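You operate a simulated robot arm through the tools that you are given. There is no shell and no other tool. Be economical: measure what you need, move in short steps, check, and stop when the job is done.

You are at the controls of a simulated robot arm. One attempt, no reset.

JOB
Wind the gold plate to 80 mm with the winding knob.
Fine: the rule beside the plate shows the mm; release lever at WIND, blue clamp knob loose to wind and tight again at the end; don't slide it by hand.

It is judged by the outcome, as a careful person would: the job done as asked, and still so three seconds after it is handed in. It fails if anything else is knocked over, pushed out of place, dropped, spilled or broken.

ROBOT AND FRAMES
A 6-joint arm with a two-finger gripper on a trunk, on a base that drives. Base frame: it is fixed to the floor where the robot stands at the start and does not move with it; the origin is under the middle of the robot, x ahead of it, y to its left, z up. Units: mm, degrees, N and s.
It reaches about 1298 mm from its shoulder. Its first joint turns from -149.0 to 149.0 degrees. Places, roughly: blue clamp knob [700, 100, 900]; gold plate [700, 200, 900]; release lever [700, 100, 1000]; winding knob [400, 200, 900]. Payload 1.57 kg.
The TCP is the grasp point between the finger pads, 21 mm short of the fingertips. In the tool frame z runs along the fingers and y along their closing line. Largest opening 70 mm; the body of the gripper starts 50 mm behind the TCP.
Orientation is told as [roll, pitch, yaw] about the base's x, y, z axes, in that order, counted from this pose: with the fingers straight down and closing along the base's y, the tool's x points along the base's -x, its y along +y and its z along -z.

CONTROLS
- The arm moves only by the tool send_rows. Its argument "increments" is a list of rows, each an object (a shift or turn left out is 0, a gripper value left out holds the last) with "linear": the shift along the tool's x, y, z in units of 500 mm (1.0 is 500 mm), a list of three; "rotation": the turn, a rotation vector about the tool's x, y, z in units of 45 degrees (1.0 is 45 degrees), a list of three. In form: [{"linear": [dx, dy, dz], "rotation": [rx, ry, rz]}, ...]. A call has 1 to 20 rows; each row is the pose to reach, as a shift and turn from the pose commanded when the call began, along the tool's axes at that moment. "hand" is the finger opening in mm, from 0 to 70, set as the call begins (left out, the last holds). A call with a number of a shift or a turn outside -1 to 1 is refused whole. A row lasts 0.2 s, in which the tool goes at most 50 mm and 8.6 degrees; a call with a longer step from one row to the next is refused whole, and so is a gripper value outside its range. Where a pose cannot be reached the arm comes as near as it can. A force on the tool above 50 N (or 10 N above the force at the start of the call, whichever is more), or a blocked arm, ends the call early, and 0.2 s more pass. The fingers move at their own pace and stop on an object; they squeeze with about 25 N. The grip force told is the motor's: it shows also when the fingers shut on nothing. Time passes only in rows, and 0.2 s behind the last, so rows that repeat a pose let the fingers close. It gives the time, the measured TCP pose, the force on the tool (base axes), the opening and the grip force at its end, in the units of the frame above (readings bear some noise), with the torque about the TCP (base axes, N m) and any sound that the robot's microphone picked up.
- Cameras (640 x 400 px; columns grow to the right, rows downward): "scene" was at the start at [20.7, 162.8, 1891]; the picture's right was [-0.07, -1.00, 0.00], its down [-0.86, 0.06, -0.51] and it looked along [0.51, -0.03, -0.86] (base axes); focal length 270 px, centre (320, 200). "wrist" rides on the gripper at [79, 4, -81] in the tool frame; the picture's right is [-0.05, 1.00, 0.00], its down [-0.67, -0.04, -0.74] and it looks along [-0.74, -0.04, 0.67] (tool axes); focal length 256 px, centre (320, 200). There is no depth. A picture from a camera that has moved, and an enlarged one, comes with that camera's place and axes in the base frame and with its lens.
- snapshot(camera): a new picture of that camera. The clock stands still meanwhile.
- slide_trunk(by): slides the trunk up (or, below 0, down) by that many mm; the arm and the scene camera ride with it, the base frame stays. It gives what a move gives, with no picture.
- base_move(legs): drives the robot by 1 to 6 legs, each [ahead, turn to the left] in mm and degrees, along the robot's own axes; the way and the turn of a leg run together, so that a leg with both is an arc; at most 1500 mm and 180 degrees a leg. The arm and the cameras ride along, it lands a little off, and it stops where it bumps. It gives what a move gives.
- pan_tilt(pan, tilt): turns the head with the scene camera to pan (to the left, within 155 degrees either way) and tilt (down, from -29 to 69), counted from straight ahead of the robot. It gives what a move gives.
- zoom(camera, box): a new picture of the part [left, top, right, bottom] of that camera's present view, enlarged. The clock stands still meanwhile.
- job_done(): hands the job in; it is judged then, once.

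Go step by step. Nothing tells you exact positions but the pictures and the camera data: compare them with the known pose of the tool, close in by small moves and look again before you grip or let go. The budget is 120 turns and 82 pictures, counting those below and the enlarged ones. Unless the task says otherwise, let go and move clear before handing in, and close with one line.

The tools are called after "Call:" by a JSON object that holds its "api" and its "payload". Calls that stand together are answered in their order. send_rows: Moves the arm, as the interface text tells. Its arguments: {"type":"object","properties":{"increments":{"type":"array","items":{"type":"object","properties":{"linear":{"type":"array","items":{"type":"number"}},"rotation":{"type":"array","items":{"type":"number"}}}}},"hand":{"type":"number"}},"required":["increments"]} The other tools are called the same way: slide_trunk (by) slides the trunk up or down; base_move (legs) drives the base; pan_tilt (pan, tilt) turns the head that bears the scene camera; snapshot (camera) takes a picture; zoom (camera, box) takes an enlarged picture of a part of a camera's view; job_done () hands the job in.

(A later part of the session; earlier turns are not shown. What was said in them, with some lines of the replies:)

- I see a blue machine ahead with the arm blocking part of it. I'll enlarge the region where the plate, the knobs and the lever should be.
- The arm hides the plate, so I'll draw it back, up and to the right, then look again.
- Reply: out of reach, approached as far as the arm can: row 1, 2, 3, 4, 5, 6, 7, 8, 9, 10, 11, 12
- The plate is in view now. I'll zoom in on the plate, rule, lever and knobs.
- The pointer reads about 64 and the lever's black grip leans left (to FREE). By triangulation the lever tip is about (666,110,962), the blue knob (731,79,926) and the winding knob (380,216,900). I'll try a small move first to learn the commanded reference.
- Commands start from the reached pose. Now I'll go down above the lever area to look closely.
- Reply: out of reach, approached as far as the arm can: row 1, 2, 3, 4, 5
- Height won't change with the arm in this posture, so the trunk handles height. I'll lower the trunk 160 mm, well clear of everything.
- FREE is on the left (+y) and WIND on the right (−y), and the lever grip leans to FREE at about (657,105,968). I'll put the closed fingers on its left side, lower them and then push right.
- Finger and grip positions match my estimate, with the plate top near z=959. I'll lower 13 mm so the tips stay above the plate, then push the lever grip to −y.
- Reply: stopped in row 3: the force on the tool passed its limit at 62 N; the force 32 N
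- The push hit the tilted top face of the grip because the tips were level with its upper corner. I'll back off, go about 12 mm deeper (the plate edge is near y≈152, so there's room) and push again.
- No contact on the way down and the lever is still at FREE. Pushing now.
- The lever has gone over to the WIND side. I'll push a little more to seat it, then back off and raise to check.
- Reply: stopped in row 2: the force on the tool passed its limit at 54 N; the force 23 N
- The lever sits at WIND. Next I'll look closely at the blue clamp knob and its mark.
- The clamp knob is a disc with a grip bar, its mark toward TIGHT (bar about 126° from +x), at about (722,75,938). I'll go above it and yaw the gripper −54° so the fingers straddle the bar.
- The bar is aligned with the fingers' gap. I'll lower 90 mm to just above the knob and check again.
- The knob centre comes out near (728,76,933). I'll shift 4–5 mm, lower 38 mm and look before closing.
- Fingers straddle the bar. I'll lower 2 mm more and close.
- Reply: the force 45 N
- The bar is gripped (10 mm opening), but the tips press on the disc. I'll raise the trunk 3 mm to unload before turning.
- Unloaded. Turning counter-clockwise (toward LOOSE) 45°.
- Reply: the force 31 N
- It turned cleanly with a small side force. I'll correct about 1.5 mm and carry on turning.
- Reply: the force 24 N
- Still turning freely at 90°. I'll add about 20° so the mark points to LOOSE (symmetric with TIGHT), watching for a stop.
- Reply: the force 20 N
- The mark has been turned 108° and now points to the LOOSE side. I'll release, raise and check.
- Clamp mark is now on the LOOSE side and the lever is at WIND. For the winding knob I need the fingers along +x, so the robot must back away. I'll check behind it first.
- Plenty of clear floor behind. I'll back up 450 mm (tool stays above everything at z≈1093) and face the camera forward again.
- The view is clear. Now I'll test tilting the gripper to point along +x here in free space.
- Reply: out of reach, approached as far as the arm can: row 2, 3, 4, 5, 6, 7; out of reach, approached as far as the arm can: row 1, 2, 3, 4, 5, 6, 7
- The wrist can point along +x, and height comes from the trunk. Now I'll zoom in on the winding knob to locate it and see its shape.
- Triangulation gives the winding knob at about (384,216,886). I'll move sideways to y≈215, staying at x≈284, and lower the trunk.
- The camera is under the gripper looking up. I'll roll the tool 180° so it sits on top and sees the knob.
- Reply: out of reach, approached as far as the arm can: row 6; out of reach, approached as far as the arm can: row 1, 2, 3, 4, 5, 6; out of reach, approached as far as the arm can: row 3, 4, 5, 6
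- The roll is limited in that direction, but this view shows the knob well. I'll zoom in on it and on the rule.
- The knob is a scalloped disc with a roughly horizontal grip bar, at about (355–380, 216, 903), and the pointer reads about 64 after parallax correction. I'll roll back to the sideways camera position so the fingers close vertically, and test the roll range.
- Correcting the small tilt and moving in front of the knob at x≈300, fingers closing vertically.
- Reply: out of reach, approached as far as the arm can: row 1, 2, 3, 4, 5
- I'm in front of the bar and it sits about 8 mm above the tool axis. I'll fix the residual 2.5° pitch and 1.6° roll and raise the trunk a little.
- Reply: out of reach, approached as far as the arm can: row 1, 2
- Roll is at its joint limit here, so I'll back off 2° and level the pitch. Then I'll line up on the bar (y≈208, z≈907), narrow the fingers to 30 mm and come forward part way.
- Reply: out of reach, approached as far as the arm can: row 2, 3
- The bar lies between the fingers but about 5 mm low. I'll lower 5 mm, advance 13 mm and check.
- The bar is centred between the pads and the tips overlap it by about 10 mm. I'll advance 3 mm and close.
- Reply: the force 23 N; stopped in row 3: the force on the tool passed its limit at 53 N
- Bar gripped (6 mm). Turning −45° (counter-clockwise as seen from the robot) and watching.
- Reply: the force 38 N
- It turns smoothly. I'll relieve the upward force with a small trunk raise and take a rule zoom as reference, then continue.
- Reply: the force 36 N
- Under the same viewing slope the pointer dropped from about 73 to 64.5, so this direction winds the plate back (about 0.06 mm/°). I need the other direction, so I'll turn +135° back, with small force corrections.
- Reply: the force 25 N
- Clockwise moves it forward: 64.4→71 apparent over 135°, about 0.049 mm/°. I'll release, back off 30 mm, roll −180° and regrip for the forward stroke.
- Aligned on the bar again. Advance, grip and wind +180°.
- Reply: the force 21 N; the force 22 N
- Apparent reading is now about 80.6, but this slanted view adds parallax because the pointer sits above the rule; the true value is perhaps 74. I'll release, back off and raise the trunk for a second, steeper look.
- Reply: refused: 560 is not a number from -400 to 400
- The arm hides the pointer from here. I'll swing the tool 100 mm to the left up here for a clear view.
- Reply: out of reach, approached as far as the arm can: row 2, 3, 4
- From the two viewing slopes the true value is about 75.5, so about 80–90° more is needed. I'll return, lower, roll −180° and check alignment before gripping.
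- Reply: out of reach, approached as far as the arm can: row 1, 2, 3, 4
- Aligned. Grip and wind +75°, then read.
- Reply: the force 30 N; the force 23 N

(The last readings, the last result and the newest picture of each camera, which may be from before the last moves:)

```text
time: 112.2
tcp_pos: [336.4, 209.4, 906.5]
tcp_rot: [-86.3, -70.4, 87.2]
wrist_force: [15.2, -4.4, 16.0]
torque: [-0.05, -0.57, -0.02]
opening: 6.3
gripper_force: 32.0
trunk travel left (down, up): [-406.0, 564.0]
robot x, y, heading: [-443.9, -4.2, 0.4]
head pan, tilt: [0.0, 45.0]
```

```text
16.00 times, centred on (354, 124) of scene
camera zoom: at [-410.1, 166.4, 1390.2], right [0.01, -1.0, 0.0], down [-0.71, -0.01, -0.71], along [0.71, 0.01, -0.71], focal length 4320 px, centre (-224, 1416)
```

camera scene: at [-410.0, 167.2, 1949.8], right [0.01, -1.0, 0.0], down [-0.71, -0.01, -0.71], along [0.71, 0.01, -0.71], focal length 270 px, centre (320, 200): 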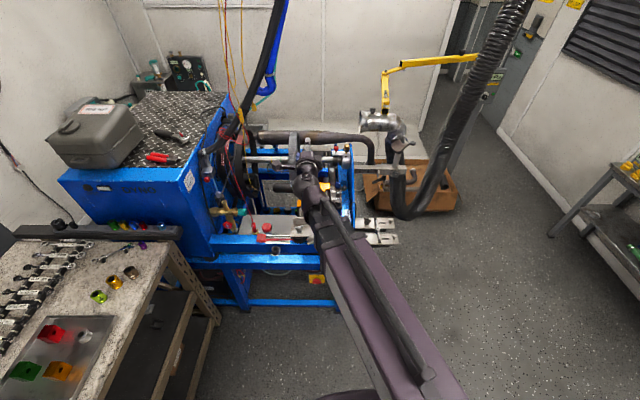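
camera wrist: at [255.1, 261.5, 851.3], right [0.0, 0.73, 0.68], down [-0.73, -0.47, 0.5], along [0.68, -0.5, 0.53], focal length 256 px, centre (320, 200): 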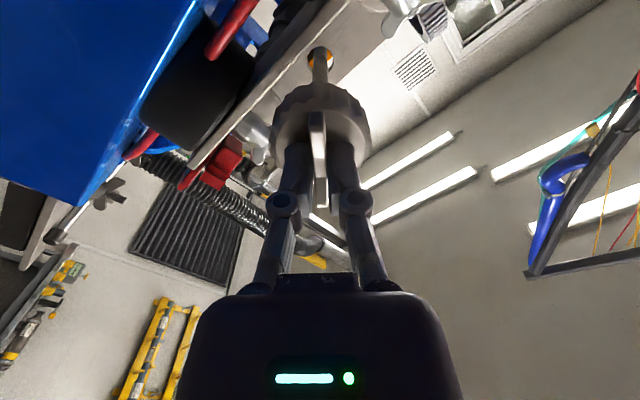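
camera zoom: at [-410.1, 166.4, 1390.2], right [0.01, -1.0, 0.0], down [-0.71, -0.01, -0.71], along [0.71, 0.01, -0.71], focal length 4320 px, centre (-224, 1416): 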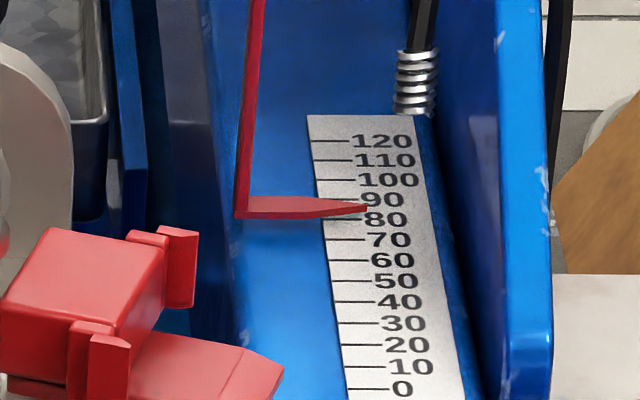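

Apparent 86 here; minus parallax the true value is near 80. I'll release, rise, and bring the wrist camera over the rule for a near-vertical reading.

Call:
{"api": "send_rows", "payload": {"increments": [{"linear": [0, 0, 0]}, {"linear": [0, 0, 0]}, {"linear": [0, 0, -0.03]}, {"linear": [0, 0, -0.06]}, {"linear": [0, 0, -0.06]}], "hand": 30}}

Call:
{"api": "slide_trunk", "payload": {"by": 400}}

Call:
{"api": "send_rows", "payload": {"increments": [{"rotation": [0, 0, 0.15]}, {"rotation": [0, 0, 0.3]}, {"rotation": [0, 0, 0.444]}]}}

Call:
{"api": "send_rows", "payload": {"increments": [{"rotation": [0, 0.15, 0]}, {"rotation": [0, 0.3, 0]}, {"rotation": [0, 0.45, 0]}, {"rotation": [0, 0.6, 0]}, {"rotation": [0, 0.75, 0]}, {"rotation": [0, 0.9, 0]}, {"rotation": [0, 1.0, 0]}]}}

Call:
{"api": "send_rows", "payload": {"increments": [{"rotation": [0, 0.15, 0]}, {"rotation": [0, 0.3, 0]}, {"rotation": [0, 0.45, 0]}, {"rotation": [0, 0.6, 0]}, {"rotation": [0, 0.75, 0]}, {"rotation": [0, 0.9, 0]}, {"rotation": [0, 1.0, 0]}]}}

```text
time: 113.3
tcp_pos: [306.8, 210.4, 907.0]
tcp_rot: [-86.6, -70.3, 87.3]
wrist_force: [-0.8, -0.1, 0.2]
torque: [-0.02, 0.03, 0.01]
opening: 30.0
gripper_force: 0.1
trunk travel left (down, up): [-406.0, 564.0]
robot x, y, heading: [-443.4, -3.7, 0.5]
head pan, tilt: [0.0, 45.0]
```

```text
time: 117.2
tcp_pos: [306.1, 210.4, 1306.0]
tcp_rot: [-86.5, -70.3, 87.2]
wrist_force: [0.8, 0.2, -0.1]
torque: [0.02, 0.01, 0.01]
opening: 30.1
gripper_force: 0.0
trunk travel left (down, up): [-806.0, 164.0]
robot x, y, heading: [-445.6, -3.5, 0.7]
head pan, tilt: [0.0, 45.0]
```

```text
time: 118.0
tcp_pos: [307.0, 208.9, 1307.5]
tcp_rot: [20.1, -88.7, -19.5]
wrist_force: [-0.3, 0.4, -0.3]
torque: [-0.03, -0.02, -0.01]
opening: 29.8
gripper_force: 0.1
trunk travel left (down, up): [-806.0, 164.0]
robot x, y, heading: [-444.8, -5.8, 0.7]
head pan, tilt: [0.0, 45.0]
```

```text
time: 119.6
tcp_pos: [305.1, 208.9, 1175.6]
tcp_rot: [0.5, -43.7, 0.3]
wrist_force: [0.2, 0.4, -0.4]
torque: [0.0, -0.02, -0.01]
opening: 30.3
gripper_force: 0.0
out of reach, approached as far as the arm can: row 1, 2, 3, 4, 5, 6, 7
trunk travel left (down, up): [-806.0, 164.0]
robot x, y, heading: [-443.6, -3.5, 0.7]
head pan, tilt: [0.0, 45.0]
```

```text
time: 121.2
tcp_pos: [303.4, 209.6, 1123.8]
tcp_rot: [0.4, 1.2, 0.7]
wrist_force: [-0.7, -0.2, 0.5]
torque: [-0.02, 0.02, -0.01]
opening: 29.9
gripper_force: 0.0
out of reach, approached as far as the arm can: row 1, 2, 3, 4, 5, 6, 7
trunk travel left (down, up): [-806.0, 164.0]
robot x, y, heading: [-443.3, -5.8, 0.4]
head pan, tilt: [0.0, 45.0]
```

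Call:
{"api": "send_rows", "payload": {"increments": [{"linear": [-0.072, -0.04, 0]}, {"linear": [-0.144, -0.08, 0]}, {"linear": [-0.216, -0.12, 0]}, {"linear": [-0.288, -0.16, 0]}, {"linear": [-0.36, -0.2, 0], "rotation": [0, 0.1, 0]}, {"linear": [-0.432, -0.24, 0], "rotation": [0, 0.2, 0]}, {"linear": [-0.504, -0.28, 0], "rotation": [0, 0.3, 0]}, {"linear": [-0.576, -0.32, 0], "rotation": [0, 0.4, 0]}, {"linear": [-0.648, -0.36, 0], "rotation": [0, 0.44, 0]}, {"linear": [-0.648, -0.36, 0], "rotation": [0, 0.44, 0]}]}}

Call:
{"api": "snapshot", "payload": {"camera": "wrist"}}

```text
time: 123.4
tcp_pos: [632.1, 34.1, 1137.0]
tcp_rot: [0.5, 21.0, 0.7]
wrist_force: [-0.5, -0.3, 0.1]
torque: [-0.01, 0.0, 0.0]
opening: 29.8
gripper_force: 0.0
out of reach, approached as far as the arm can: row 3, 4, 5, 6, 7, 8, 9, 10
trunk travel left (down, up): [-806.0, 164.0]
robot x, y, heading: [-443.6, -8.2, 0.6]
head pan, tilt: [0.0, 45.0]
```

```text
27 pictures are left
camera wrist: at [588.1, 37.7, 1242.7], right [0.04, 1.0, -0.01], down [0.89, -0.03, 0.46], along [0.46, -0.03, -0.89], focal length 256 px, centre (320, 200)
```

wrist: 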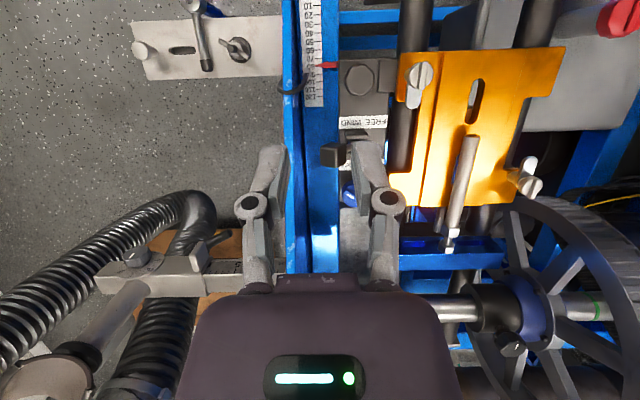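

The pointer is seen almost exactly vertically here. Zooming in for the reading.

Call:
{"api": "zoom", "payload": {"camera": "wrist", "box": [292, 50, 336, 82]}}

```text
12.50 times, centred on (314, 66) of wrist
camera zoom: at [588.1, 37.7, 1242.7], right [0.04, 1.0, -0.01], down [0.89, -0.03, 0.46], along [0.46, -0.03, -0.89], focal length 3200 px, centre (395, 1875)
```

zoom: 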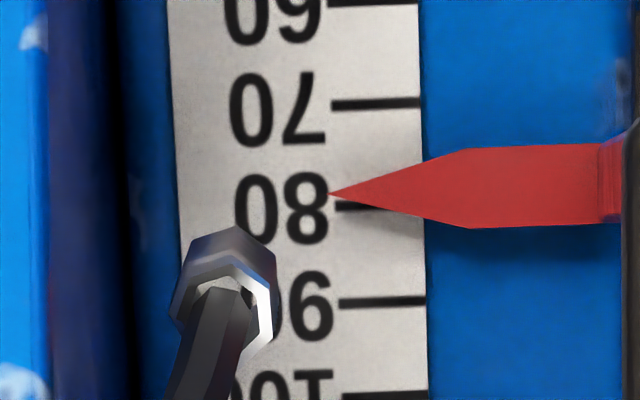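

Vertical reading: about 78.6 mm, 1.4 mm short, which is about 25° more clockwise. I'll retrace to the winding knob in the same orientation I released it.

Call:
{"api": "send_rows", "payload": {"increments": [{"rotation": [0, -0.15, 0]}, {"rotation": [0, -0.3, 0]}, {"rotation": [0, -0.44, 0]}, {"rotation": [0, -0.44, 0]}]}}

Call:
{"api": "send_rows", "payload": {"increments": [{"linear": [0.073, 0.039, 0]}, {"linear": [0.146, 0.078, 0]}, {"linear": [0.219, 0.117, 0]}, {"linear": [0.292, 0.156, 0]}, {"linear": [0.365, 0.195, 0]}, {"linear": [0.438, 0.234, 0]}, {"linear": [0.511, 0.273, 0]}, {"linear": [0.584, 0.312, 0]}, {"linear": [0.657, 0.351, 0]}, {"linear": [0.657, 0.351, 0]}]}}

Call:
{"api": "send_rows", "payload": {"increments": [{"rotation": [0, -0.15, 0]}, {"rotation": [0, -0.3, 0]}, {"rotation": [0, -0.45, 0]}, {"rotation": [0, -0.6, 0]}, {"rotation": [0, -0.75, 0]}, {"rotation": [0, -0.9, 0]}, {"rotation": [0, -1.0, 0]}]}}

Call:
{"api": "send_rows", "payload": {"increments": [{"rotation": [0, -0.15, 0]}, {"rotation": [0, -0.3, 0]}, {"rotation": [0, -0.45, 0]}, {"rotation": [0, -0.6, 0]}, {"rotation": [0, -0.75, 0]}, {"rotation": [0, -0.9, 0]}, {"rotation": [0, -1.0, 0]}]}}

Call:
{"api": "send_rows", "payload": {"increments": [{"rotation": [0, 0, -0.15]}, {"rotation": [0, 0, -0.3]}, {"rotation": [0, 0, -0.444]}, {"rotation": [0, 0, -0.444]}]}}

```text
time: 124.4
tcp_pos: [634.9, 34.3, 1124.6]
tcp_rot: [0.3, 1.1, 0.6]
wrist_force: [0.0, 0.7, 0.7]
torque: [0.03, 0.01, 0.01]
opening: 30.0
gripper_force: 0.1
out of reach, approached as far as the arm can: row 1, 2, 3, 4
trunk travel left (down, up): [-806.0, 164.0]
robot x, y, heading: [-441.5, -1.9, 0.5]
head pan, tilt: [0.0, 45.0]
```

```text
time: 126.6
tcp_pos: [302.3, 206.6, 1123.4]
tcp_rot: [0.4, 1.2, 0.6]
wrist_force: [-0.5, 0.1, -0.7]
torque: [-0.01, 0.01, -0.01]
opening: 30.2
gripper_force: 0.0
out of reach, approached as far as the arm can: row 2, 3, 4, 5, 6, 7, 8, 9, 10
trunk travel left (down, up): [-806.0, 164.0]
robot x, y, heading: [-443.8, -7.1, 0.6]
head pan, tilt: [0.0, 45.0]
```

```text
time: 128.2
tcp_pos: [301.2, 206.4, 1176.4]
tcp_rot: [0.5, -43.8, 0.3]
wrist_force: [0.6, -0.1, 0.8]
torque: [0.02, -0.01, 0.01]
opening: 30.0
gripper_force: 0.1
out of reach, approached as far as the arm can: row 2, 3, 4, 5, 6, 7
trunk travel left (down, up): [-806.0, 164.0]
robot x, y, heading: [-442.9, -5.0, 0.6]
head pan, tilt: [0.0, 45.0]
```

```text
time: 129.8
tcp_pos: [303.5, 209.6, 1307.3]
tcp_rot: [16.4, -88.9, -15.8]
wrist_force: [0.4, 0.5, 0.9]
torque: [0.01, -0.03, 0.02]
opening: 30.0
gripper_force: 0.1
out of reach, approached as far as the arm can: row 1, 2, 3, 4, 5, 6, 7
trunk travel left (down, up): [-806.0, 164.0]
robot x, y, heading: [-445.2, -2.6, 0.6]
head pan, tilt: [0.0, 45.0]
```

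```text
time: 130.8
tcp_pos: [302.4, 208.7, 1306.1]
tcp_rot: [-86.8, -70.3, 87.7]
wrist_force: [0.2, 0.3, -0.3]
torque: [0.02, -0.02, -0.04]
opening: 29.8
gripper_force: 0.0
trunk travel left (down, up): [-806.0, 164.0]
robot x, y, heading: [-445.7, -3.5, 0.3]
head pan, tilt: [0.0, 45.0]
```

Back to the same orientation. Lowering and checking alignment with the bar.

Call:
{"api": "slide_trunk", "payload": {"by": -400}}

Call:
{"api": "zoom", "payload": {"camera": "wrist", "box": [180, 20, 460, 220]}}

```text
time: 134.6
tcp_pos: [303.5, 209.2, 907.1]
tcp_rot: [-86.9, -70.3, 87.7]
wrist_force: [0.3, 0.2, 0.0]
torque: [0.04, 0.01, 0.01]
opening: 30.0
gripper_force: 0.1
trunk travel left (down, up): [-406.0, 564.0]
robot x, y, heading: [-443.1, -3.6, 0.6]
head pan, tilt: [0.0, 45.0]
```

```text
2.00 times, centred on (320, 120) of wrist
camera zoom: at [221.4, 184.8, 833.8], right [-0.01, 0.96, -0.29], down [-0.73, 0.18, 0.65], along [0.68, 0.22, 0.7], focal length 512 px, centre (320, 360)
```

zoom: 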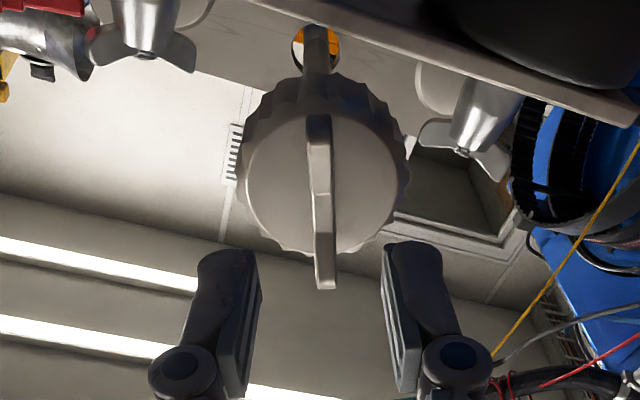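

Aligned and centred on the bar. Advance 33 mm, grip and wind +25°.

Call:
{"api": "send_rows", "payload": {"increments": [{"linear": [0, 0, 0.033]}, {"linear": [0, 0, 0.066]}, {"linear": [0, 0, 0.066]}]}}

Call:
{"api": "send_rows", "payload": {"increments": [{"linear": [0, 0, 0]}, {"linear": [0, 0, 0]}, {"linear": [0, 0, 0]}], "hand": 0}}

Call:
{"api": "zoom", "payload": {"camera": "scene", "box": [338, 112, 370, 136]}}

Call:
{"api": "send_rows", "payload": {"increments": [{"rotation": [0, 0, 0.15]}, {"rotation": [0, 0, 0.3]}, {"rotation": [0, 0, 0.45]}, {"rotation": [0, 0, 0.555]}, {"rotation": [0, 0, 0.555]}]}}

Call:
{"api": "zoom", "payload": {"camera": "scene", "box": [338, 112, 370, 136]}}

```text
time: 135.4
tcp_pos: [336.7, 208.4, 906.5]
tcp_rot: [-86.8, -70.2, 87.8]
wrist_force: [0.4, 0.0, -1.0]
torque: [0.01, -0.03, 0.04]
opening: 29.9
gripper_force: 0.0
trunk travel left (down, up): [-406.0, 564.0]
robot x, y, heading: [-446.0, -3.0, 0.4]
head pan, tilt: [0.0, 45.0]
```

```text
time: 136.2
tcp_pos: [337.0, 208.9, 907.1]
tcp_rot: [-86.9, -70.4, 87.8]
wrist_force: [-3.2, 9.4, -4.6]
torque: [-0.03, -0.49, 0.33]
opening: 6.6
gripper_force: 31.9
trunk travel left (down, up): [-406.0, 564.0]
robot x, y, heading: [-444.5, -5.1, 0.7]
head pan, tilt: [0.0, 45.0]
```

```text
16.00 times, centred on (354, 124) of scene
camera zoom: at [-410.0, 168.1, 1389.7], right [0.01, -1.0, 0.0], down [-0.71, -0.01, -0.71], along [0.71, 0.01, -0.71], focal length 4320 px, centre (-224, 1416)
```

zoom: 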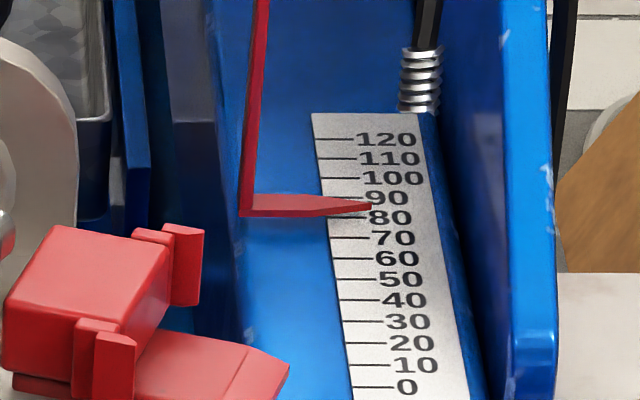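

```text
time: 137.4
tcp_pos: [337.2, 208.5, 906.5]
tcp_rot: [78.5, -84.4, -78.1]
wrist_force: [4.8, 7.3, 3.0]
torque: [0.06, -0.64, 0.07]
opening: 6.5
gripper_force: 32.1
trunk travel left (down, up): [-406.0, 564.0]
robot x, y, heading: [-442.2, -3.4, 0.4]
head pan, tilt: [0.0, 45.0]
```

```text
16.00 times, centred on (354, 124) of scene
camera zoom: at [-410.0, 167.8, 1389.9], right [0.01, -1.0, 0.0], down [-0.71, -0.01, -0.71], along [0.71, 0.01, -0.71], focal length 4320 px, centre (-224, 1416)
```

zoom: 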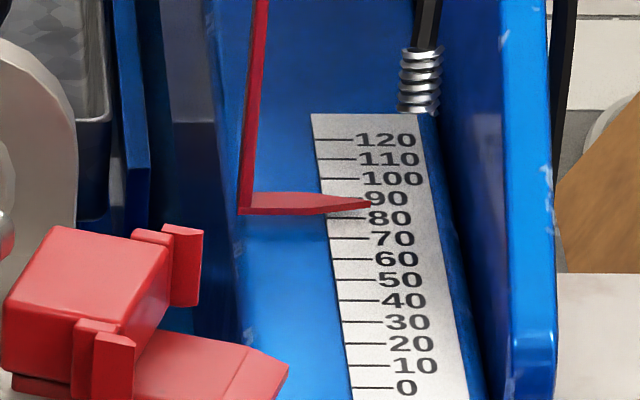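

It moved about 1.3 mm. I'll release and go back for the vertical reading.

Call:
{"api": "send_rows", "payload": {"increments": [{"linear": [0, 0, 0]}, {"linear": [0, 0, 0]}, {"linear": [0, 0, -0.03]}, {"linear": [0, 0, -0.06]}, {"linear": [0, 0, -0.06]}], "hand": 30}}

Call:
{"api": "slide_trunk", "payload": {"by": 400}}

Call:
{"api": "send_rows", "payload": {"increments": [{"rotation": [0, 0, -0.111]}, {"rotation": [0, 0, -0.111]}]}}

Call:
{"api": "send_rows", "payload": {"increments": [{"rotation": [0, 0.15, 0]}, {"rotation": [0, 0.3, 0]}, {"rotation": [0, 0.45, 0]}, {"rotation": [0, 0.6, 0]}, {"rotation": [0, 0.75, 0]}, {"rotation": [0, 0.9, 0]}, {"rotation": [0, 1.0, 0]}]}}

Call:
{"api": "send_rows", "payload": {"increments": [{"rotation": [0, 0.15, 0]}, {"rotation": [0, 0.3, 0]}, {"rotation": [0, 0.45, 0]}, {"rotation": [0, 0.6, 0]}, {"rotation": [0, 0.75, 0]}, {"rotation": [0, 0.9, 0]}, {"rotation": [0, 1.0, 0]}]}}

Call:
{"api": "send_rows", "payload": {"increments": [{"linear": [-0.072, -0.04, 0]}, {"linear": [-0.144, -0.08, 0]}, {"linear": [-0.216, -0.12, 0]}, {"linear": [-0.288, -0.16, 0]}, {"linear": [-0.36, -0.2, 0], "rotation": [0, 0.1, 0]}, {"linear": [-0.432, -0.24, 0], "rotation": [0, 0.2, 0]}, {"linear": [-0.504, -0.28, 0], "rotation": [0, 0.3, 0]}, {"linear": [-0.576, -0.32, 0], "rotation": [0, 0.4, 0]}, {"linear": [-0.648, -0.36, 0], "rotation": [0, 0.44, 0]}, {"linear": [-0.648, -0.36, 0], "rotation": [0, 0.44, 0]}]}}

Call:
{"api": "zoom", "payload": {"camera": "wrist", "box": [292, 50, 336, 82]}}

```text
time: 138.6
tcp_pos: [306.5, 208.0, 908.1]
tcp_rot: [79.0, -84.6, -78.5]
wrist_force: [-0.5, -0.7, 0.4]
torque: [-0.02, 0.01, 0.01]
opening: 29.5
gripper_force: 0.1
trunk travel left (down, up): [-406.0, 564.0]
robot x, y, heading: [-444.0, -2.9, 0.3]
head pan, tilt: [0.0, 45.0]
```

```text
time: 142.4
tcp_pos: [306.2, 208.0, 1307.8]
tcp_rot: [79.0, -84.6, -78.4]
wrist_force: [-0.3, -0.4, 0.6]
torque: [-0.02, -0.02, 0.01]
opening: 30.1
gripper_force: 0.0
trunk travel left (down, up): [-806.0, 164.0]
robot x, y, heading: [-444.0, -2.2, 0.4]
head pan, tilt: [0.0, 45.0]
```

```text
time: 143.0
tcp_pos: [306.1, 207.5, 1308.5]
tcp_rot: [15.9, -88.9, -15.3]
wrist_force: [0.1, -0.8, -0.1]
torque: [-0.03, 0.04, -0.02]
opening: 30.1
gripper_force: 0.1
trunk travel left (down, up): [-806.0, 164.0]
robot x, y, heading: [-445.1, -7.1, 0.6]
head pan, tilt: [0.0, 45.0]
```

```text
time: 144.6
tcp_pos: [304.9, 208.6, 1177.5]
tcp_rot: [0.5, -43.8, 0.3]
wrist_force: [1.1, -0.3, 0.5]
torque: [-0.01, 0.03, 0.02]
opening: 30.1
gripper_force: 0.0
out of reach, approached as far as the arm can: row 1, 2, 3, 4, 5, 6, 7
trunk travel left (down, up): [-806.0, 164.0]
robot x, y, heading: [-447.3, -3.3, 0.5]
head pan, tilt: [0.0, 45.0]
```

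```text
time: 146.2
tcp_pos: [306.4, 206.5, 1124.2]
tcp_rot: [0.5, 1.1, 0.5]
wrist_force: [-0.5, 0.7, 0.0]
torque: [-0.02, 0.01, 0.01]
opening: 30.0
gripper_force: 0.1
out of reach, approached as far as the arm can: row 1, 2, 3, 4, 5, 6, 7
trunk travel left (down, up): [-806.0, 164.0]
robot x, y, heading: [-444.2, -7.7, 0.6]
head pan, tilt: [0.0, 45.0]
```

```text
time: 148.4
tcp_pos: [632.2, 31.9, 1136.8]
tcp_rot: [0.4, 20.9, 0.8]
wrist_force: [0.6, 0.7, 0.4]
torque: [0.01, 0.0, -0.01]
opening: 30.0
gripper_force: 0.0
out of reach, approached as far as the arm can: row 2, 3, 4, 5, 6, 7, 8, 9, 10
trunk travel left (down, up): [-806.0, 164.0]
robot x, y, heading: [-444.9, -5.6, 0.6]
head pan, tilt: [0.0, 45.0]
```

```text
12.50 times, centred on (314, 66) of wrist
camera zoom: at [587.4, 35.1, 1242.4], right [0.04, 1.0, -0.01], down [0.89, -0.03, 0.46], along [0.46, -0.03, -0.89], focal length 3200 px, centre (395, 1875)
```

zoom: 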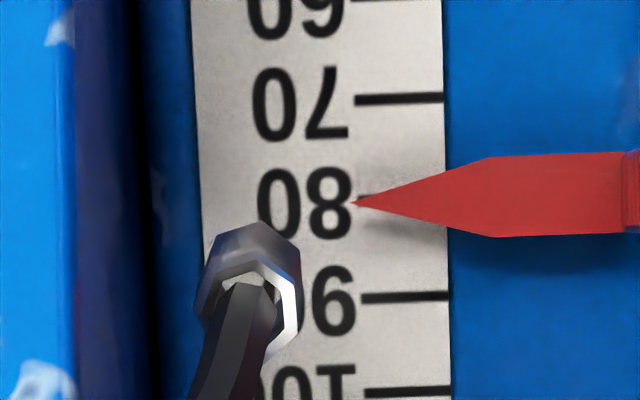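

Very near 80. One closer zoom to refine.

Call:
{"api": "zoom", "payload": {"camera": "wrist", "box": [309, 56, 325, 76]}}

```text
16.00 times, centred on (317, 66) of wrist
camera zoom: at [587.4, 35.1, 1242.4], right [0.04, 1.0, -0.01], down [0.89, -0.03, 0.46], along [0.46, -0.03, -0.89], focal length 4096 px, centre (368, 2344)
```

zoom: 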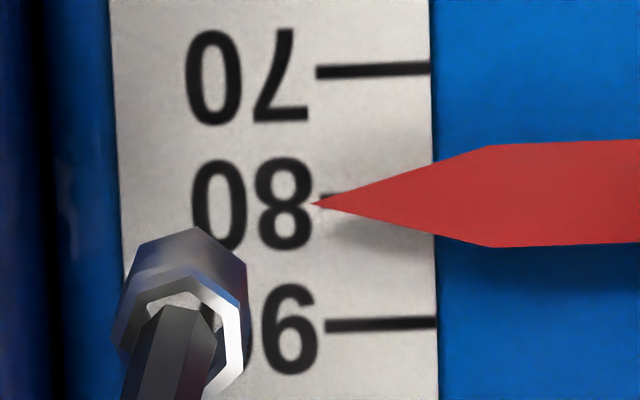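

About 80.3 mm, seen vertically, so I'll leave it there. Now to tighten: the clamp knob moved with the plate to about (742,76). I'll level the tool, go above it and yaw +54° to match the bar.

Call:
{"api": "send_rows", "payload": {"increments": [{"rotation": [0, -0.15, 0]}, {"rotation": [0, -0.3, 0]}, {"rotation": [0, -0.465, 0]}, {"rotation": [0, -0.465, 0]}]}}

Call:
{"api": "send_rows", "payload": {"increments": [{"linear": [-0.07, 0.03, 0], "rotation": [0, 0, -0.1]}, {"linear": [-0.14, 0.06, 0], "rotation": [0, 0, -0.25]}, {"linear": [-0.216, 0.088, 0], "rotation": [0, 0, -0.4]}, {"linear": [-0.216, 0.088, 0], "rotation": [0, 0, -0.55]}, {"linear": [-0.216, 0.088, 0], "rotation": [0, 0, -0.6]}], "hand": 40}}

Call:
{"api": "send_rows", "payload": {"increments": [{"rotation": [0, 0, -0.15]}, {"rotation": [0, 0, -0.3]}, {"rotation": [0, 0, -0.45]}, {"rotation": [0, 0, -0.585]}, {"rotation": [0, 0, -0.585]}]}}

Call:
{"api": "snapshot", "payload": {"camera": "wrist"}}

```text
time: 149.4
tcp_pos: [631.9, 30.8, 1124.1]
tcp_rot: [0.3, -0.2, 0.6]
wrist_force: [0.0, -0.2, -0.2]
torque: [0.01, 0.03, -0.04]
opening: 29.9
gripper_force: 0.1
out of reach, approached as far as the arm can: row 1, 2, 3, 4
trunk travel left (down, up): [-806.0, 164.0]
robot x, y, heading: [-446.5, -2.6, 0.6]
head pan, tilt: [0.0, 45.0]
```

```text
time: 150.6
tcp_pos: [715.2, 73.9, 1124.2]
tcp_rot: [0.2, -0.4, 27.7]
wrist_force: [-0.1, 0.8, -0.5]
torque: [0.01, 0.01, 0.02]
opening: 39.9
gripper_force: 0.1
out of reach, approached as far as the arm can: row 3, 4, 5
trunk travel left (down, up): [-806.0, 164.0]
robot x, y, heading: [-443.2, -1.7, 0.7]
head pan, tilt: [0.0, 45.0]
```

```text
time: 151.8
tcp_pos: [716.8, 72.9, 1125.3]
tcp_rot: [0.1, -0.4, 54.0]
wrist_force: [-0.9, 0.3, 0.1]
torque: [-0.03, 0.0, -0.04]
opening: 40.0
gripper_force: 0.1
trunk travel left (down, up): [-806.0, 164.0]
robot x, y, heading: [-445.9, -7.1, 0.6]
head pan, tilt: [0.0, 45.0]
```

```text
20 pictures are left
camera wrist: at [666.6, 11.8, 1206.3], right [-0.78, 0.63, 0.0], down [0.42, 0.51, 0.75], along [0.47, 0.58, -0.66], focal length 256 px, centre (320, 200)
```

wrist: 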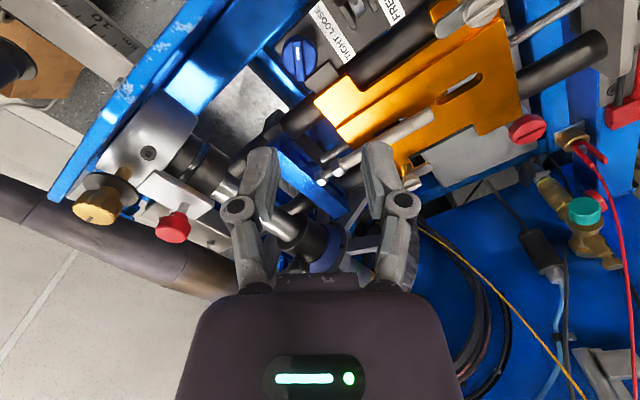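

The knob is just out of reach from here. I'll pull the tool back 150 mm and drive forward 180 mm.

Call:
{"api": "send_rows", "payload": {"increments": [{"linear": [0.05, 0.07, 0]}, {"linear": [0.1, 0.14, 0]}, {"linear": [0.15, 0.21, 0]}, {"linear": [0.176, 0.243, 0]}, {"linear": [0.176, 0.243, 0]}]}}

Call:
{"api": "base_move", "payload": {"legs": [[180, 0]]}}

Call:
{"api": "zoom", "payload": {"camera": "wrist", "box": [200, 0, 440, 150]}}

```text
time: 153.0
tcp_pos: [566.5, 74.1, 1124.0]
tcp_rot: [0.1, -0.3, 53.9]
wrist_force: [0.1, -0.4, 0.4]
torque: [-0.01, -0.02, -0.01]
opening: 40.1
gripper_force: 0.0
trunk travel left (down, up): [-806.0, 164.0]
robot x, y, heading: [-445.1, -1.4, 0.5]
head pan, tilt: [0.0, 45.0]
```

```text
time: 154.7
tcp_pos: [747.0, 72.7, 1124.6]
tcp_rot: [0.3, -0.3, 53.7]
wrist_force: [0.0, 0.3, -0.5]
torque: [0.01, 0.02, 0.02]
opening: 40.0
gripper_force: 0.0
trunk travel left (down, up): [-806.0, 164.0]
robot x, y, heading: [-265.6, -3.1, 0.3]
head pan, tilt: [0.0, 45.0]
```

```text
2.67 times, centred on (320, 75) of wrist
camera zoom: at [697.4, 11.1, 1205.4], right [-0.77, 0.63, 0.0], down [0.42, 0.51, 0.75], along [0.47, 0.58, -0.66], focal length 683 px, centre (320, 533)
```

zoom: 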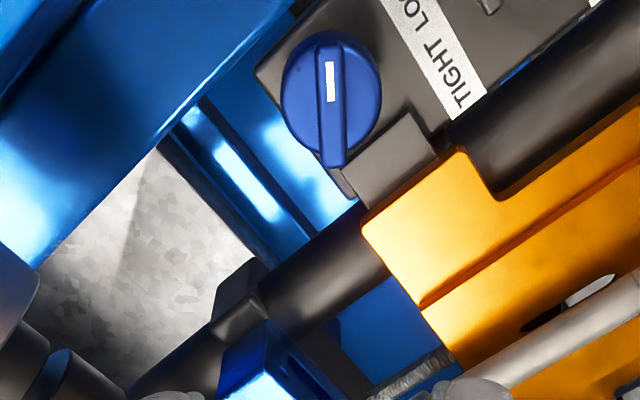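

The knob is at about (742,75). I'll fine-shift, lower 134 mm and check.

Call:
{"api": "send_rows", "payload": {"increments": [{"linear": [0.002, 0.0096, 0]}, {"linear": [0.002, 0.0096, 0]}]}}

Call:
{"api": "slide_trunk", "payload": {"by": -134}}

Call:
{"api": "zoom", "payload": {"camera": "wrist", "box": [200, 60, 440, 220]}}

```text
time: 155.3
tcp_pos: [742.4, 74.9, 1124.1]
tcp_rot: [0.0, -0.2, 53.6]
wrist_force: [0.1, 0.3, -0.6]
torque: [0.0, -0.01, -0.02]
opening: 39.9
gripper_force: 0.0
trunk travel left (down, up): [-806.0, 164.0]
robot x, y, heading: [-262.8, -1.4, 0.5]
head pan, tilt: [0.0, 45.0]
```

```text
time: 157.0
tcp_pos: [741.9, 75.3, 990.5]
tcp_rot: [0.1, -0.3, 53.7]
wrist_force: [-0.4, -0.1, 0.1]
torque: [0.0, 0.0, 0.0]
opening: 39.8
gripper_force: 0.0
trunk travel left (down, up): [-672.0, 298.0]
robot x, y, heading: [-264.5, 0.7, 0.5]
head pan, tilt: [0.0, 45.0]
```

```text
2.50 times, centred on (320, 140) of wrist
camera zoom: at [692.0, 13.1, 1072.5], right [-0.77, 0.63, 0.0], down [0.42, 0.51, 0.75], along [0.47, 0.58, -0.66], focal length 640 px, centre (320, 350)
```

zoom: 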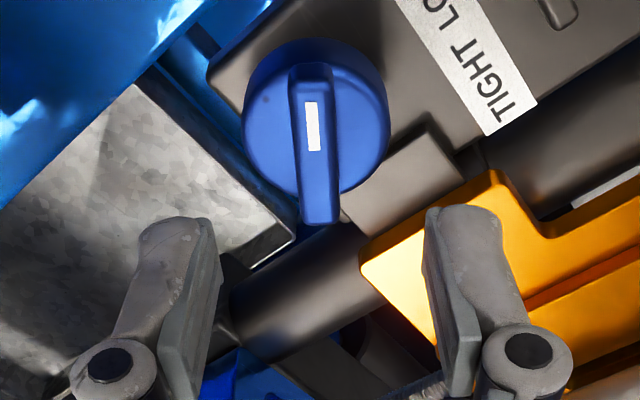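

Same relative geometry as when I released it. I'll narrow to 30 mm, lower 37 mm and look.

Call:
{"api": "send_rows", "payload": {"increments": [{"linear": [0, 0, 0]}, {"linear": [0, 0, 0]}], "hand": 30}}

Call:
{"api": "slide_trunk", "payload": {"by": -37}}

Call:
{"api": "zoom", "payload": {"camera": "wrist", "box": [200, 80, 440, 240]}}

```text
time: 157.6
tcp_pos: [740.9, 73.4, 990.4]
tcp_rot: [0.1, -0.3, 53.7]
wrist_force: [0.0, -0.2, -0.8]
torque: [0.0, 0.03, -0.04]
opening: 30.3
gripper_force: 0.1
trunk travel left (down, up): [-672.0, 298.0]
robot x, y, heading: [-266.5, -0.7, 0.4]
head pan, tilt: [0.0, 45.0]
```

```text
time: 158.4
tcp_pos: [742.4, 74.7, 952.9]
tcp_rot: [0.2, -0.2, 53.7]
wrist_force: [0.4, -0.2, -0.2]
torque: [-0.02, 0.03, 0.02]
opening: 30.2
gripper_force: 0.1
trunk travel left (down, up): [-635.0, 335.0]
robot x, y, heading: [-261.3, 1.5, 0.5]
head pan, tilt: [0.0, 45.0]
```

```text
2.50 times, centred on (320, 160) of wrist
camera zoom: at [692.2, 13.1, 1035.1], right [-0.77, 0.63, 0.0], down [0.42, 0.51, 0.75], along [0.47, 0.58, -0.66], focal length 640 px, centre (320, 300)
```

zoom: 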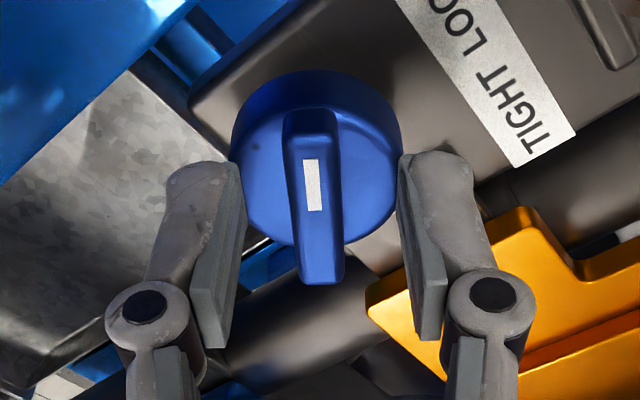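

Centred. Raise 1 mm, grip and turn clockwise (−yaw) 45°.

Call:
{"api": "slide_trunk", "payload": {"by": 1.5}}

Call:
{"api": "send_rows", "payload": {"increments": [{"linear": [0, 0, 0]}, {"linear": [0, 0, 0]}, {"linear": [0, 0, 0]}], "hand": 0}}

Call:
{"api": "send_rows", "payload": {"increments": [{"rotation": [0, 0, 0.15]}, {"rotation": [0, 0, 0.3]}, {"rotation": [0, 0, 0.45]}, {"rotation": [0, 0, 0.6]}, {"rotation": [0, 0, 0.75]}, {"rotation": [0, 0, 0.9]}, {"rotation": [0, 0, 1.0]}]}}

```text
time: 158.9
tcp_pos: [742.6, 75.5, 954.2]
tcp_rot: [0.1, -0.3, 53.7]
wrist_force: [-0.4, 0.1, 0.3]
torque: [0.0, -0.01, 0.03]
opening: 30.2
gripper_force: 0.1
trunk travel left (down, up): [-636.0, 334.0]
robot x, y, heading: [-263.1, -3.0, 0.2]
head pan, tilt: [0.0, 45.0]
```

```text
time: 159.7
tcp_pos: [742.3, 74.5, 953.8]
tcp_rot: [0.1, -0.5, 53.7]
wrist_force: [9.1, -4.1, 8.1]
torque: [-0.16, -0.08, 0.0]
opening: 9.7
gripper_force: 32.0
trunk travel left (down, up): [-636.0, 334.0]
robot x, y, heading: [-261.1, -2.6, 0.5]
head pan, tilt: [0.0, 45.0]
```

```text
time: 161.3
tcp_pos: [743.2, 75.1, 955.7]
tcp_rot: [0.4, -0.2, 8.8]
wrist_force: [17.0, -1.4, 13.2]
torque: [-0.05, -0.5, 0.01]
opening: 10.0
gripper_force: 31.5
trunk travel left (down, up): [-636.0, 334.0]
robot x, y, heading: [-267.9, 1.6, 0.4]
head pan, tilt: [0.0, 45.0]
```

Call:
{"api": "send_rows", "payload": {"increments": [{"linear": [-0.002, 0, 0], "rotation": [0, 0, 0.15]}, {"linear": [-0.002, 0, 0], "rotation": [0, 0, 0.3]}, {"linear": [-0.002, 0, 0], "rotation": [0, 0, 0.45]}, {"linear": [-0.002, 0, 0], "rotation": [0, 0, 0.6]}, {"linear": [-0.002, 0, 0], "rotation": [0, 0, 0.75]}, {"linear": [-0.002, 0, 0], "rotation": [0, 0, 0.9]}, {"linear": [-0.002, 0, 0], "rotation": [0, 0, 1.0]}]}}

Call:
{"api": "send_rows", "payload": {"increments": [{"rotation": [0, 0, 0.1]}, {"rotation": [0, 0, 0.2]}, {"rotation": [0, 0, 0.3]}, {"rotation": [0, 0, 0.4]}]}}

Call:
{"api": "zoom", "payload": {"camera": "wrist", "box": [200, 80, 440, 240]}}

```text
time: 162.9
tcp_pos: [742.0, 75.1, 955.5]
tcp_rot: [0.3, 0.2, -36.4]
wrist_force: [-2.6, -2.9, -2.0]
torque: [-0.58, -0.67, 0.0]
opening: 10.0
gripper_force: 32.4
trunk travel left (down, up): [-636.0, 334.0]
robot x, y, heading: [-263.0, 3.5, 0.6]
head pan, tilt: [0.0, 45.0]
```

```text
time: 163.9
tcp_pos: [742.6, 76.1, 954.8]
tcp_rot: [0.3, 0.1, -54.3]
wrist_force: [-4.5, -2.9, -3.9]
torque: [-0.81, -0.48, -0.02]
opening: 9.9
gripper_force: 32.3
trunk travel left (down, up): [-636.0, 334.0]
robot x, y, heading: [-262.5, -3.5, 0.4]
head pan, tilt: [0.0, 45.0]
```

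```text
2.50 times, centred on (320, 160) of wrist
camera zoom: at [700.5, 141.9, 1037.7], right [0.84, 0.54, 0.0], down [0.36, -0.57, 0.74], along [0.4, -0.62, -0.67], focal length 640 px, centre (320, 300)
```

zoom: 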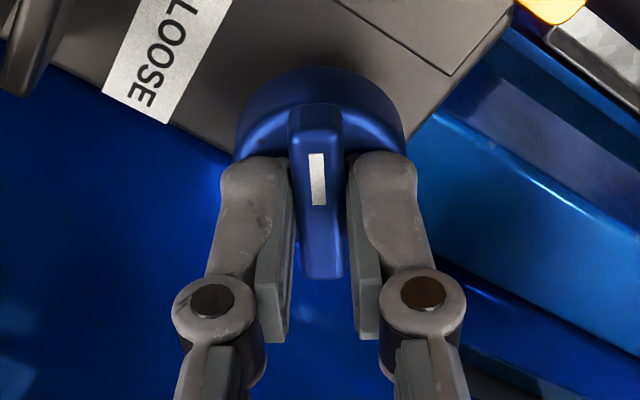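

Back at the original TIGHT mark position. I'll try a few more degrees to feel whether it is at its stop.

Call:
{"api": "send_rows", "payload": {"increments": [{"rotation": [0, 0, 0.08]}, {"rotation": [0, 0, 0.16]}, {"rotation": [0, 0, 0.2]}]}}

Call:
{"api": "zoom", "payload": {"camera": "wrist", "box": [200, 80, 440, 240]}}

```text
time: 164.7
tcp_pos: [742.5, 75.9, 955.1]
tcp_rot: [0.2, 0.3, -63.2]
wrist_force: [-4.6, -1.7, -3.9]
torque: [0.06, 0.17, 0.53]
opening: 10.4
gripper_force: 32.1
trunk travel left (down, up): [-636.0, 334.0]
robot x, y, heading: [-261.1, -1.1, 0.4]
head pan, tilt: [0.0, 45.0]
```

```text
2.50 times, centred on (320, 160) of wrist
camera zoom: at [711.6, 147.6, 1037.9], right [0.92, 0.4, 0.0], down [0.27, -0.62, 0.74], along [0.3, -0.68, -0.67], focal length 640 px, centre (320, 300)
```

zoom: 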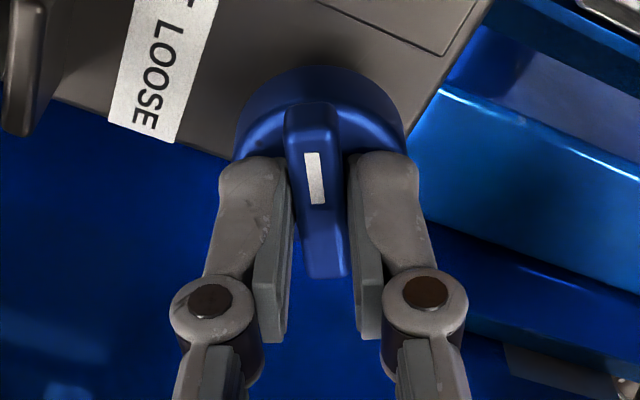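

Resistance rises (0.5 N·m) and the bar has stopped following, so it's tight at its stop. Release, rise, and verify the rule reading from directly above.

Call:
{"api": "send_rows", "payload": {"increments": [{"rotation": [0, 0, -0.08]}, {"rotation": [0, 0, -0.08]}]}}

Call:
{"api": "send_rows", "payload": {"increments": [{"linear": [0, 0, 0]}, {"linear": [0, 0, 0]}], "hand": 30}}

Call:
{"api": "slide_trunk", "payload": {"by": 170}}

Call:
{"api": "send_rows", "payload": {"increments": [{"rotation": [0, 0, -0.17]}, {"rotation": [0, 0, -0.34]}, {"rotation": [0, 0, -0.51]}, {"rotation": [0, 0, -0.68]}, {"rotation": [0, 0, -0.85]}, {"rotation": [0, 0, -1.0]}]}}

Call:
{"api": "send_rows", "payload": {"increments": [{"rotation": [0, 0, -0.15]}, {"rotation": [0, 0, -0.3]}, {"rotation": [0, 0, -0.33]}]}}

```text
time: 165.3
tcp_pos: [742.9, 75.5, 955.0]
tcp_rot: [0.1, 0.3, -59.6]
wrist_force: [-6.9, -0.1, -4.3]
torque: [0.34, 0.35, -0.01]
opening: 9.9
gripper_force: 32.1
trunk travel left (down, up): [-636.0, 334.0]
robot x, y, heading: [-265.3, -5.2, 0.1]
head pan, tilt: [0.0, 45.0]
```

```text
time: 165.9
tcp_pos: [743.4, 74.9, 955.5]
tcp_rot: [0.3, 0.2, -59.7]
wrist_force: [0.2, -1.0, 0.7]
torque: [0.0, 0.01, -0.03]
opening: 29.9
gripper_force: 0.1
trunk travel left (down, up): [-636.0, 334.0]
robot x, y, heading: [-260.7, -1.8, 0.3]
head pan, tilt: [0.0, 45.0]
```

```text
time: 167.8
tcp_pos: [743.2, 75.1, 1124.5]
tcp_rot: [0.2, 0.3, -59.6]
wrist_force: [-0.1, 0.1, -0.1]
torque: [0.01, 0.01, 0.02]
opening: 30.2
gripper_force: 0.0
trunk travel left (down, up): [-806.0, 164.0]
robot x, y, heading: [-264.0, -3.2, 0.6]
head pan, tilt: [0.0, 45.0]
```

```text
time: 169.2
tcp_pos: [743.2, 75.4, 1125.2]
tcp_rot: [0.4, 0.0, -14.5]
wrist_force: [0.0, 0.0, -0.5]
torque: [0.03, 0.0, -0.01]
opening: 30.0
gripper_force: 0.1
trunk travel left (down, up): [-806.0, 164.0]
robot x, y, heading: [-262.4, -4.7, 0.7]
head pan, tilt: [0.0, 45.0]
```

```text
time: 170.0
tcp_pos: [743.6, 75.7, 1124.2]
tcp_rot: [0.5, -0.1, 0.3]
wrist_force: [-0.7, 0.2, 0.5]
torque: [0.0, 0.02, -0.01]
opening: 30.1
gripper_force: 0.0
trunk travel left (down, up): [-806.0, 164.0]
robot x, y, heading: [-267.2, -1.2, 0.3]
head pan, tilt: [0.0, 45.0]
```

Move back over the rule (TCP ≈ 632, 32, tilt 21°) and read.

Call:
{"api": "send_rows", "payload": {"increments": [{"linear": [0.075, -0.03, 0], "rotation": [0, 0.12, 0]}, {"linear": [0.15, -0.06, 0], "rotation": [0, 0.24, 0]}, {"linear": [0.223, -0.087, 0], "rotation": [0, 0.36, 0]}, {"linear": [0.223, -0.087, 0], "rotation": [0, 0.467, 0]}, {"linear": [0.223, -0.087, 0], "rotation": [0, 0.467, 0]}]}}

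Call:
{"api": "snapshot", "payload": {"camera": "wrist"}}

Call:
{"api": "zoom", "payload": {"camera": "wrist", "box": [304, 56, 328, 76]}}

```text
time: 171.2
tcp_pos: [631.6, 31.0, 1137.7]
tcp_rot: [0.4, 20.7, 0.2]
wrist_force: [1.0, 0.1, 0.2]
torque: [0.02, -0.01, 0.0]
opening: 30.0
gripper_force: 0.1
out of reach, approached as far as the arm can: row 2, 3, 4, 5
trunk travel left (down, up): [-806.0, 164.0]
robot x, y, heading: [-267.2, -0.1, 0.5]
head pan, tilt: [0.0, 45.0]
```

```text
14 pictures are left
camera wrist: at [586.0, 35.4, 1243.1], right [0.05, 1.0, -0.01], down [0.89, -0.04, 0.46], along [0.46, -0.03, -0.89], focal length 256 px, centre (320, 200)
```

wrist: 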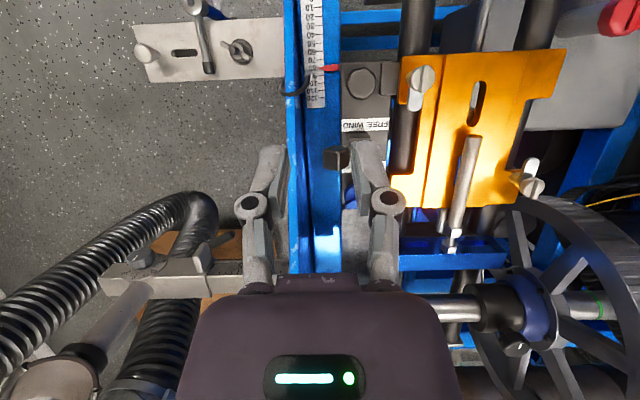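

```text
16.00 times, centred on (316, 66) of wrist
camera zoom: at [586.0, 35.4, 1243.1], right [0.05, 1.0, -0.01], down [0.89, -0.04, 0.46], along [0.46, -0.03, -0.89], focal length 4096 px, centre (384, 2344)
```

zoom: 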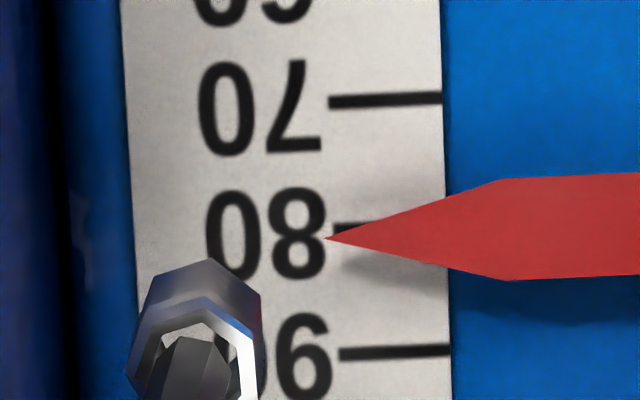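

Call:
{"api": "zoom", "payload": {"camera": "wrist", "box": [314, 63, 326, 71]}}

Call:
{"api": "zoom", "payload": {"camera": "wrist", "box": [315, 0, 385, 44]}}

```text
16.00 times, centred on (320, 67) of wrist
camera zoom: at [586.0, 35.4, 1243.1], right [0.05, 1.0, -0.01], down [0.89, -0.04, 0.46], along [0.46, -0.03, -0.89], focal length 4096 px, centre (320, 2328)
```

zoom: 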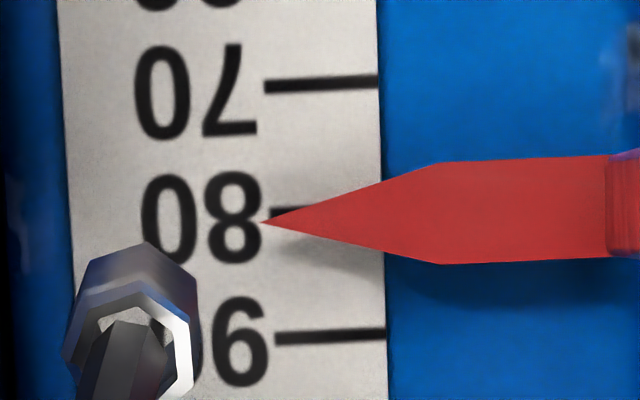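

```text
9.09 times, centred on (350, 22) of wrist
camera zoom: at [586.0, 35.4, 1243.1], right [0.05, 1.0, -0.01], down [0.89, -0.04, 0.46], along [0.46, -0.03, -0.89], focal length 2327 px, centre (47, 1818)
```

zoom: 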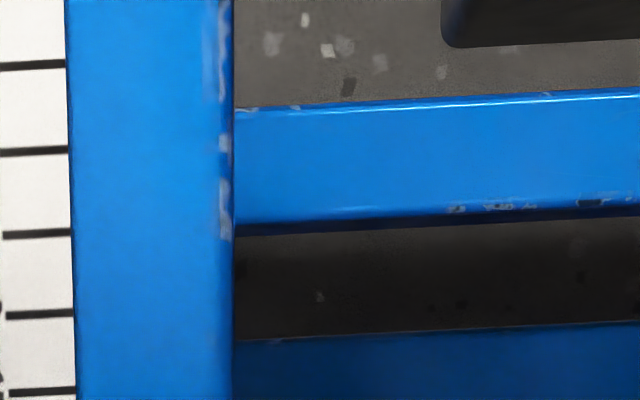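

The vertical reading after clamping works out to about 80.5 mm. A final overall look confirms lever, clamp and surroundings.

Call:
{"api": "snapshot", "payload": {"camera": "scene"}}

Call:
{"api": "zoom", "payload": {"camera": "wrist", "box": [320, 90, 420, 220]}}

```text
10 pictures are left
camera scene: at [-230.7, 168.4, 1790.4], right [0.01, -1.0, 0.0], down [-0.71, 0.0, -0.71], along [0.71, 0.0, -0.71], focal length 270 px, centre (320, 200)
```

scene: 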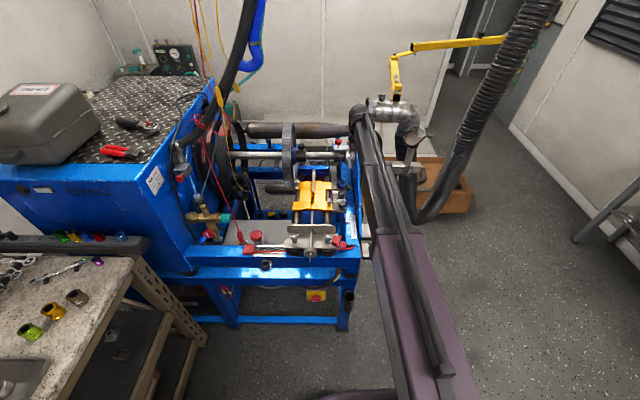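

```text
3.08 times, centred on (370, 155) of wrist
camera zoom: at [586.0, 35.4, 1243.1], right [0.05, 1.0, -0.01], down [0.89, -0.04, 0.46], along [0.46, -0.03, -0.89], focal length 788 px, centre (166, 338)
```

zoom: 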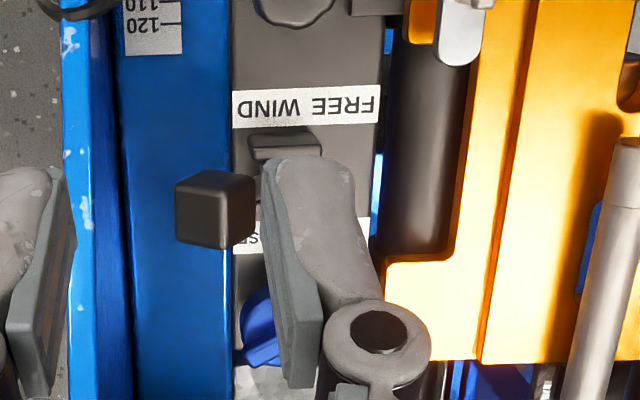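

The lever is at WIND, the clamp is tight at its stop, the plate reads about 80 mm, and nothing else was disturbed. The arm is clear, so I'm handing in.

Call:
{"api": "job_done", "payload": {}}

```text
The job is handed in.
```

The gold plate is wound to about 80 mm. My last reading, taken from straight above after clamping, was about 80.5 mm. The release lever is at WIND, the blue clamp knob is tight again and the arm is clear.
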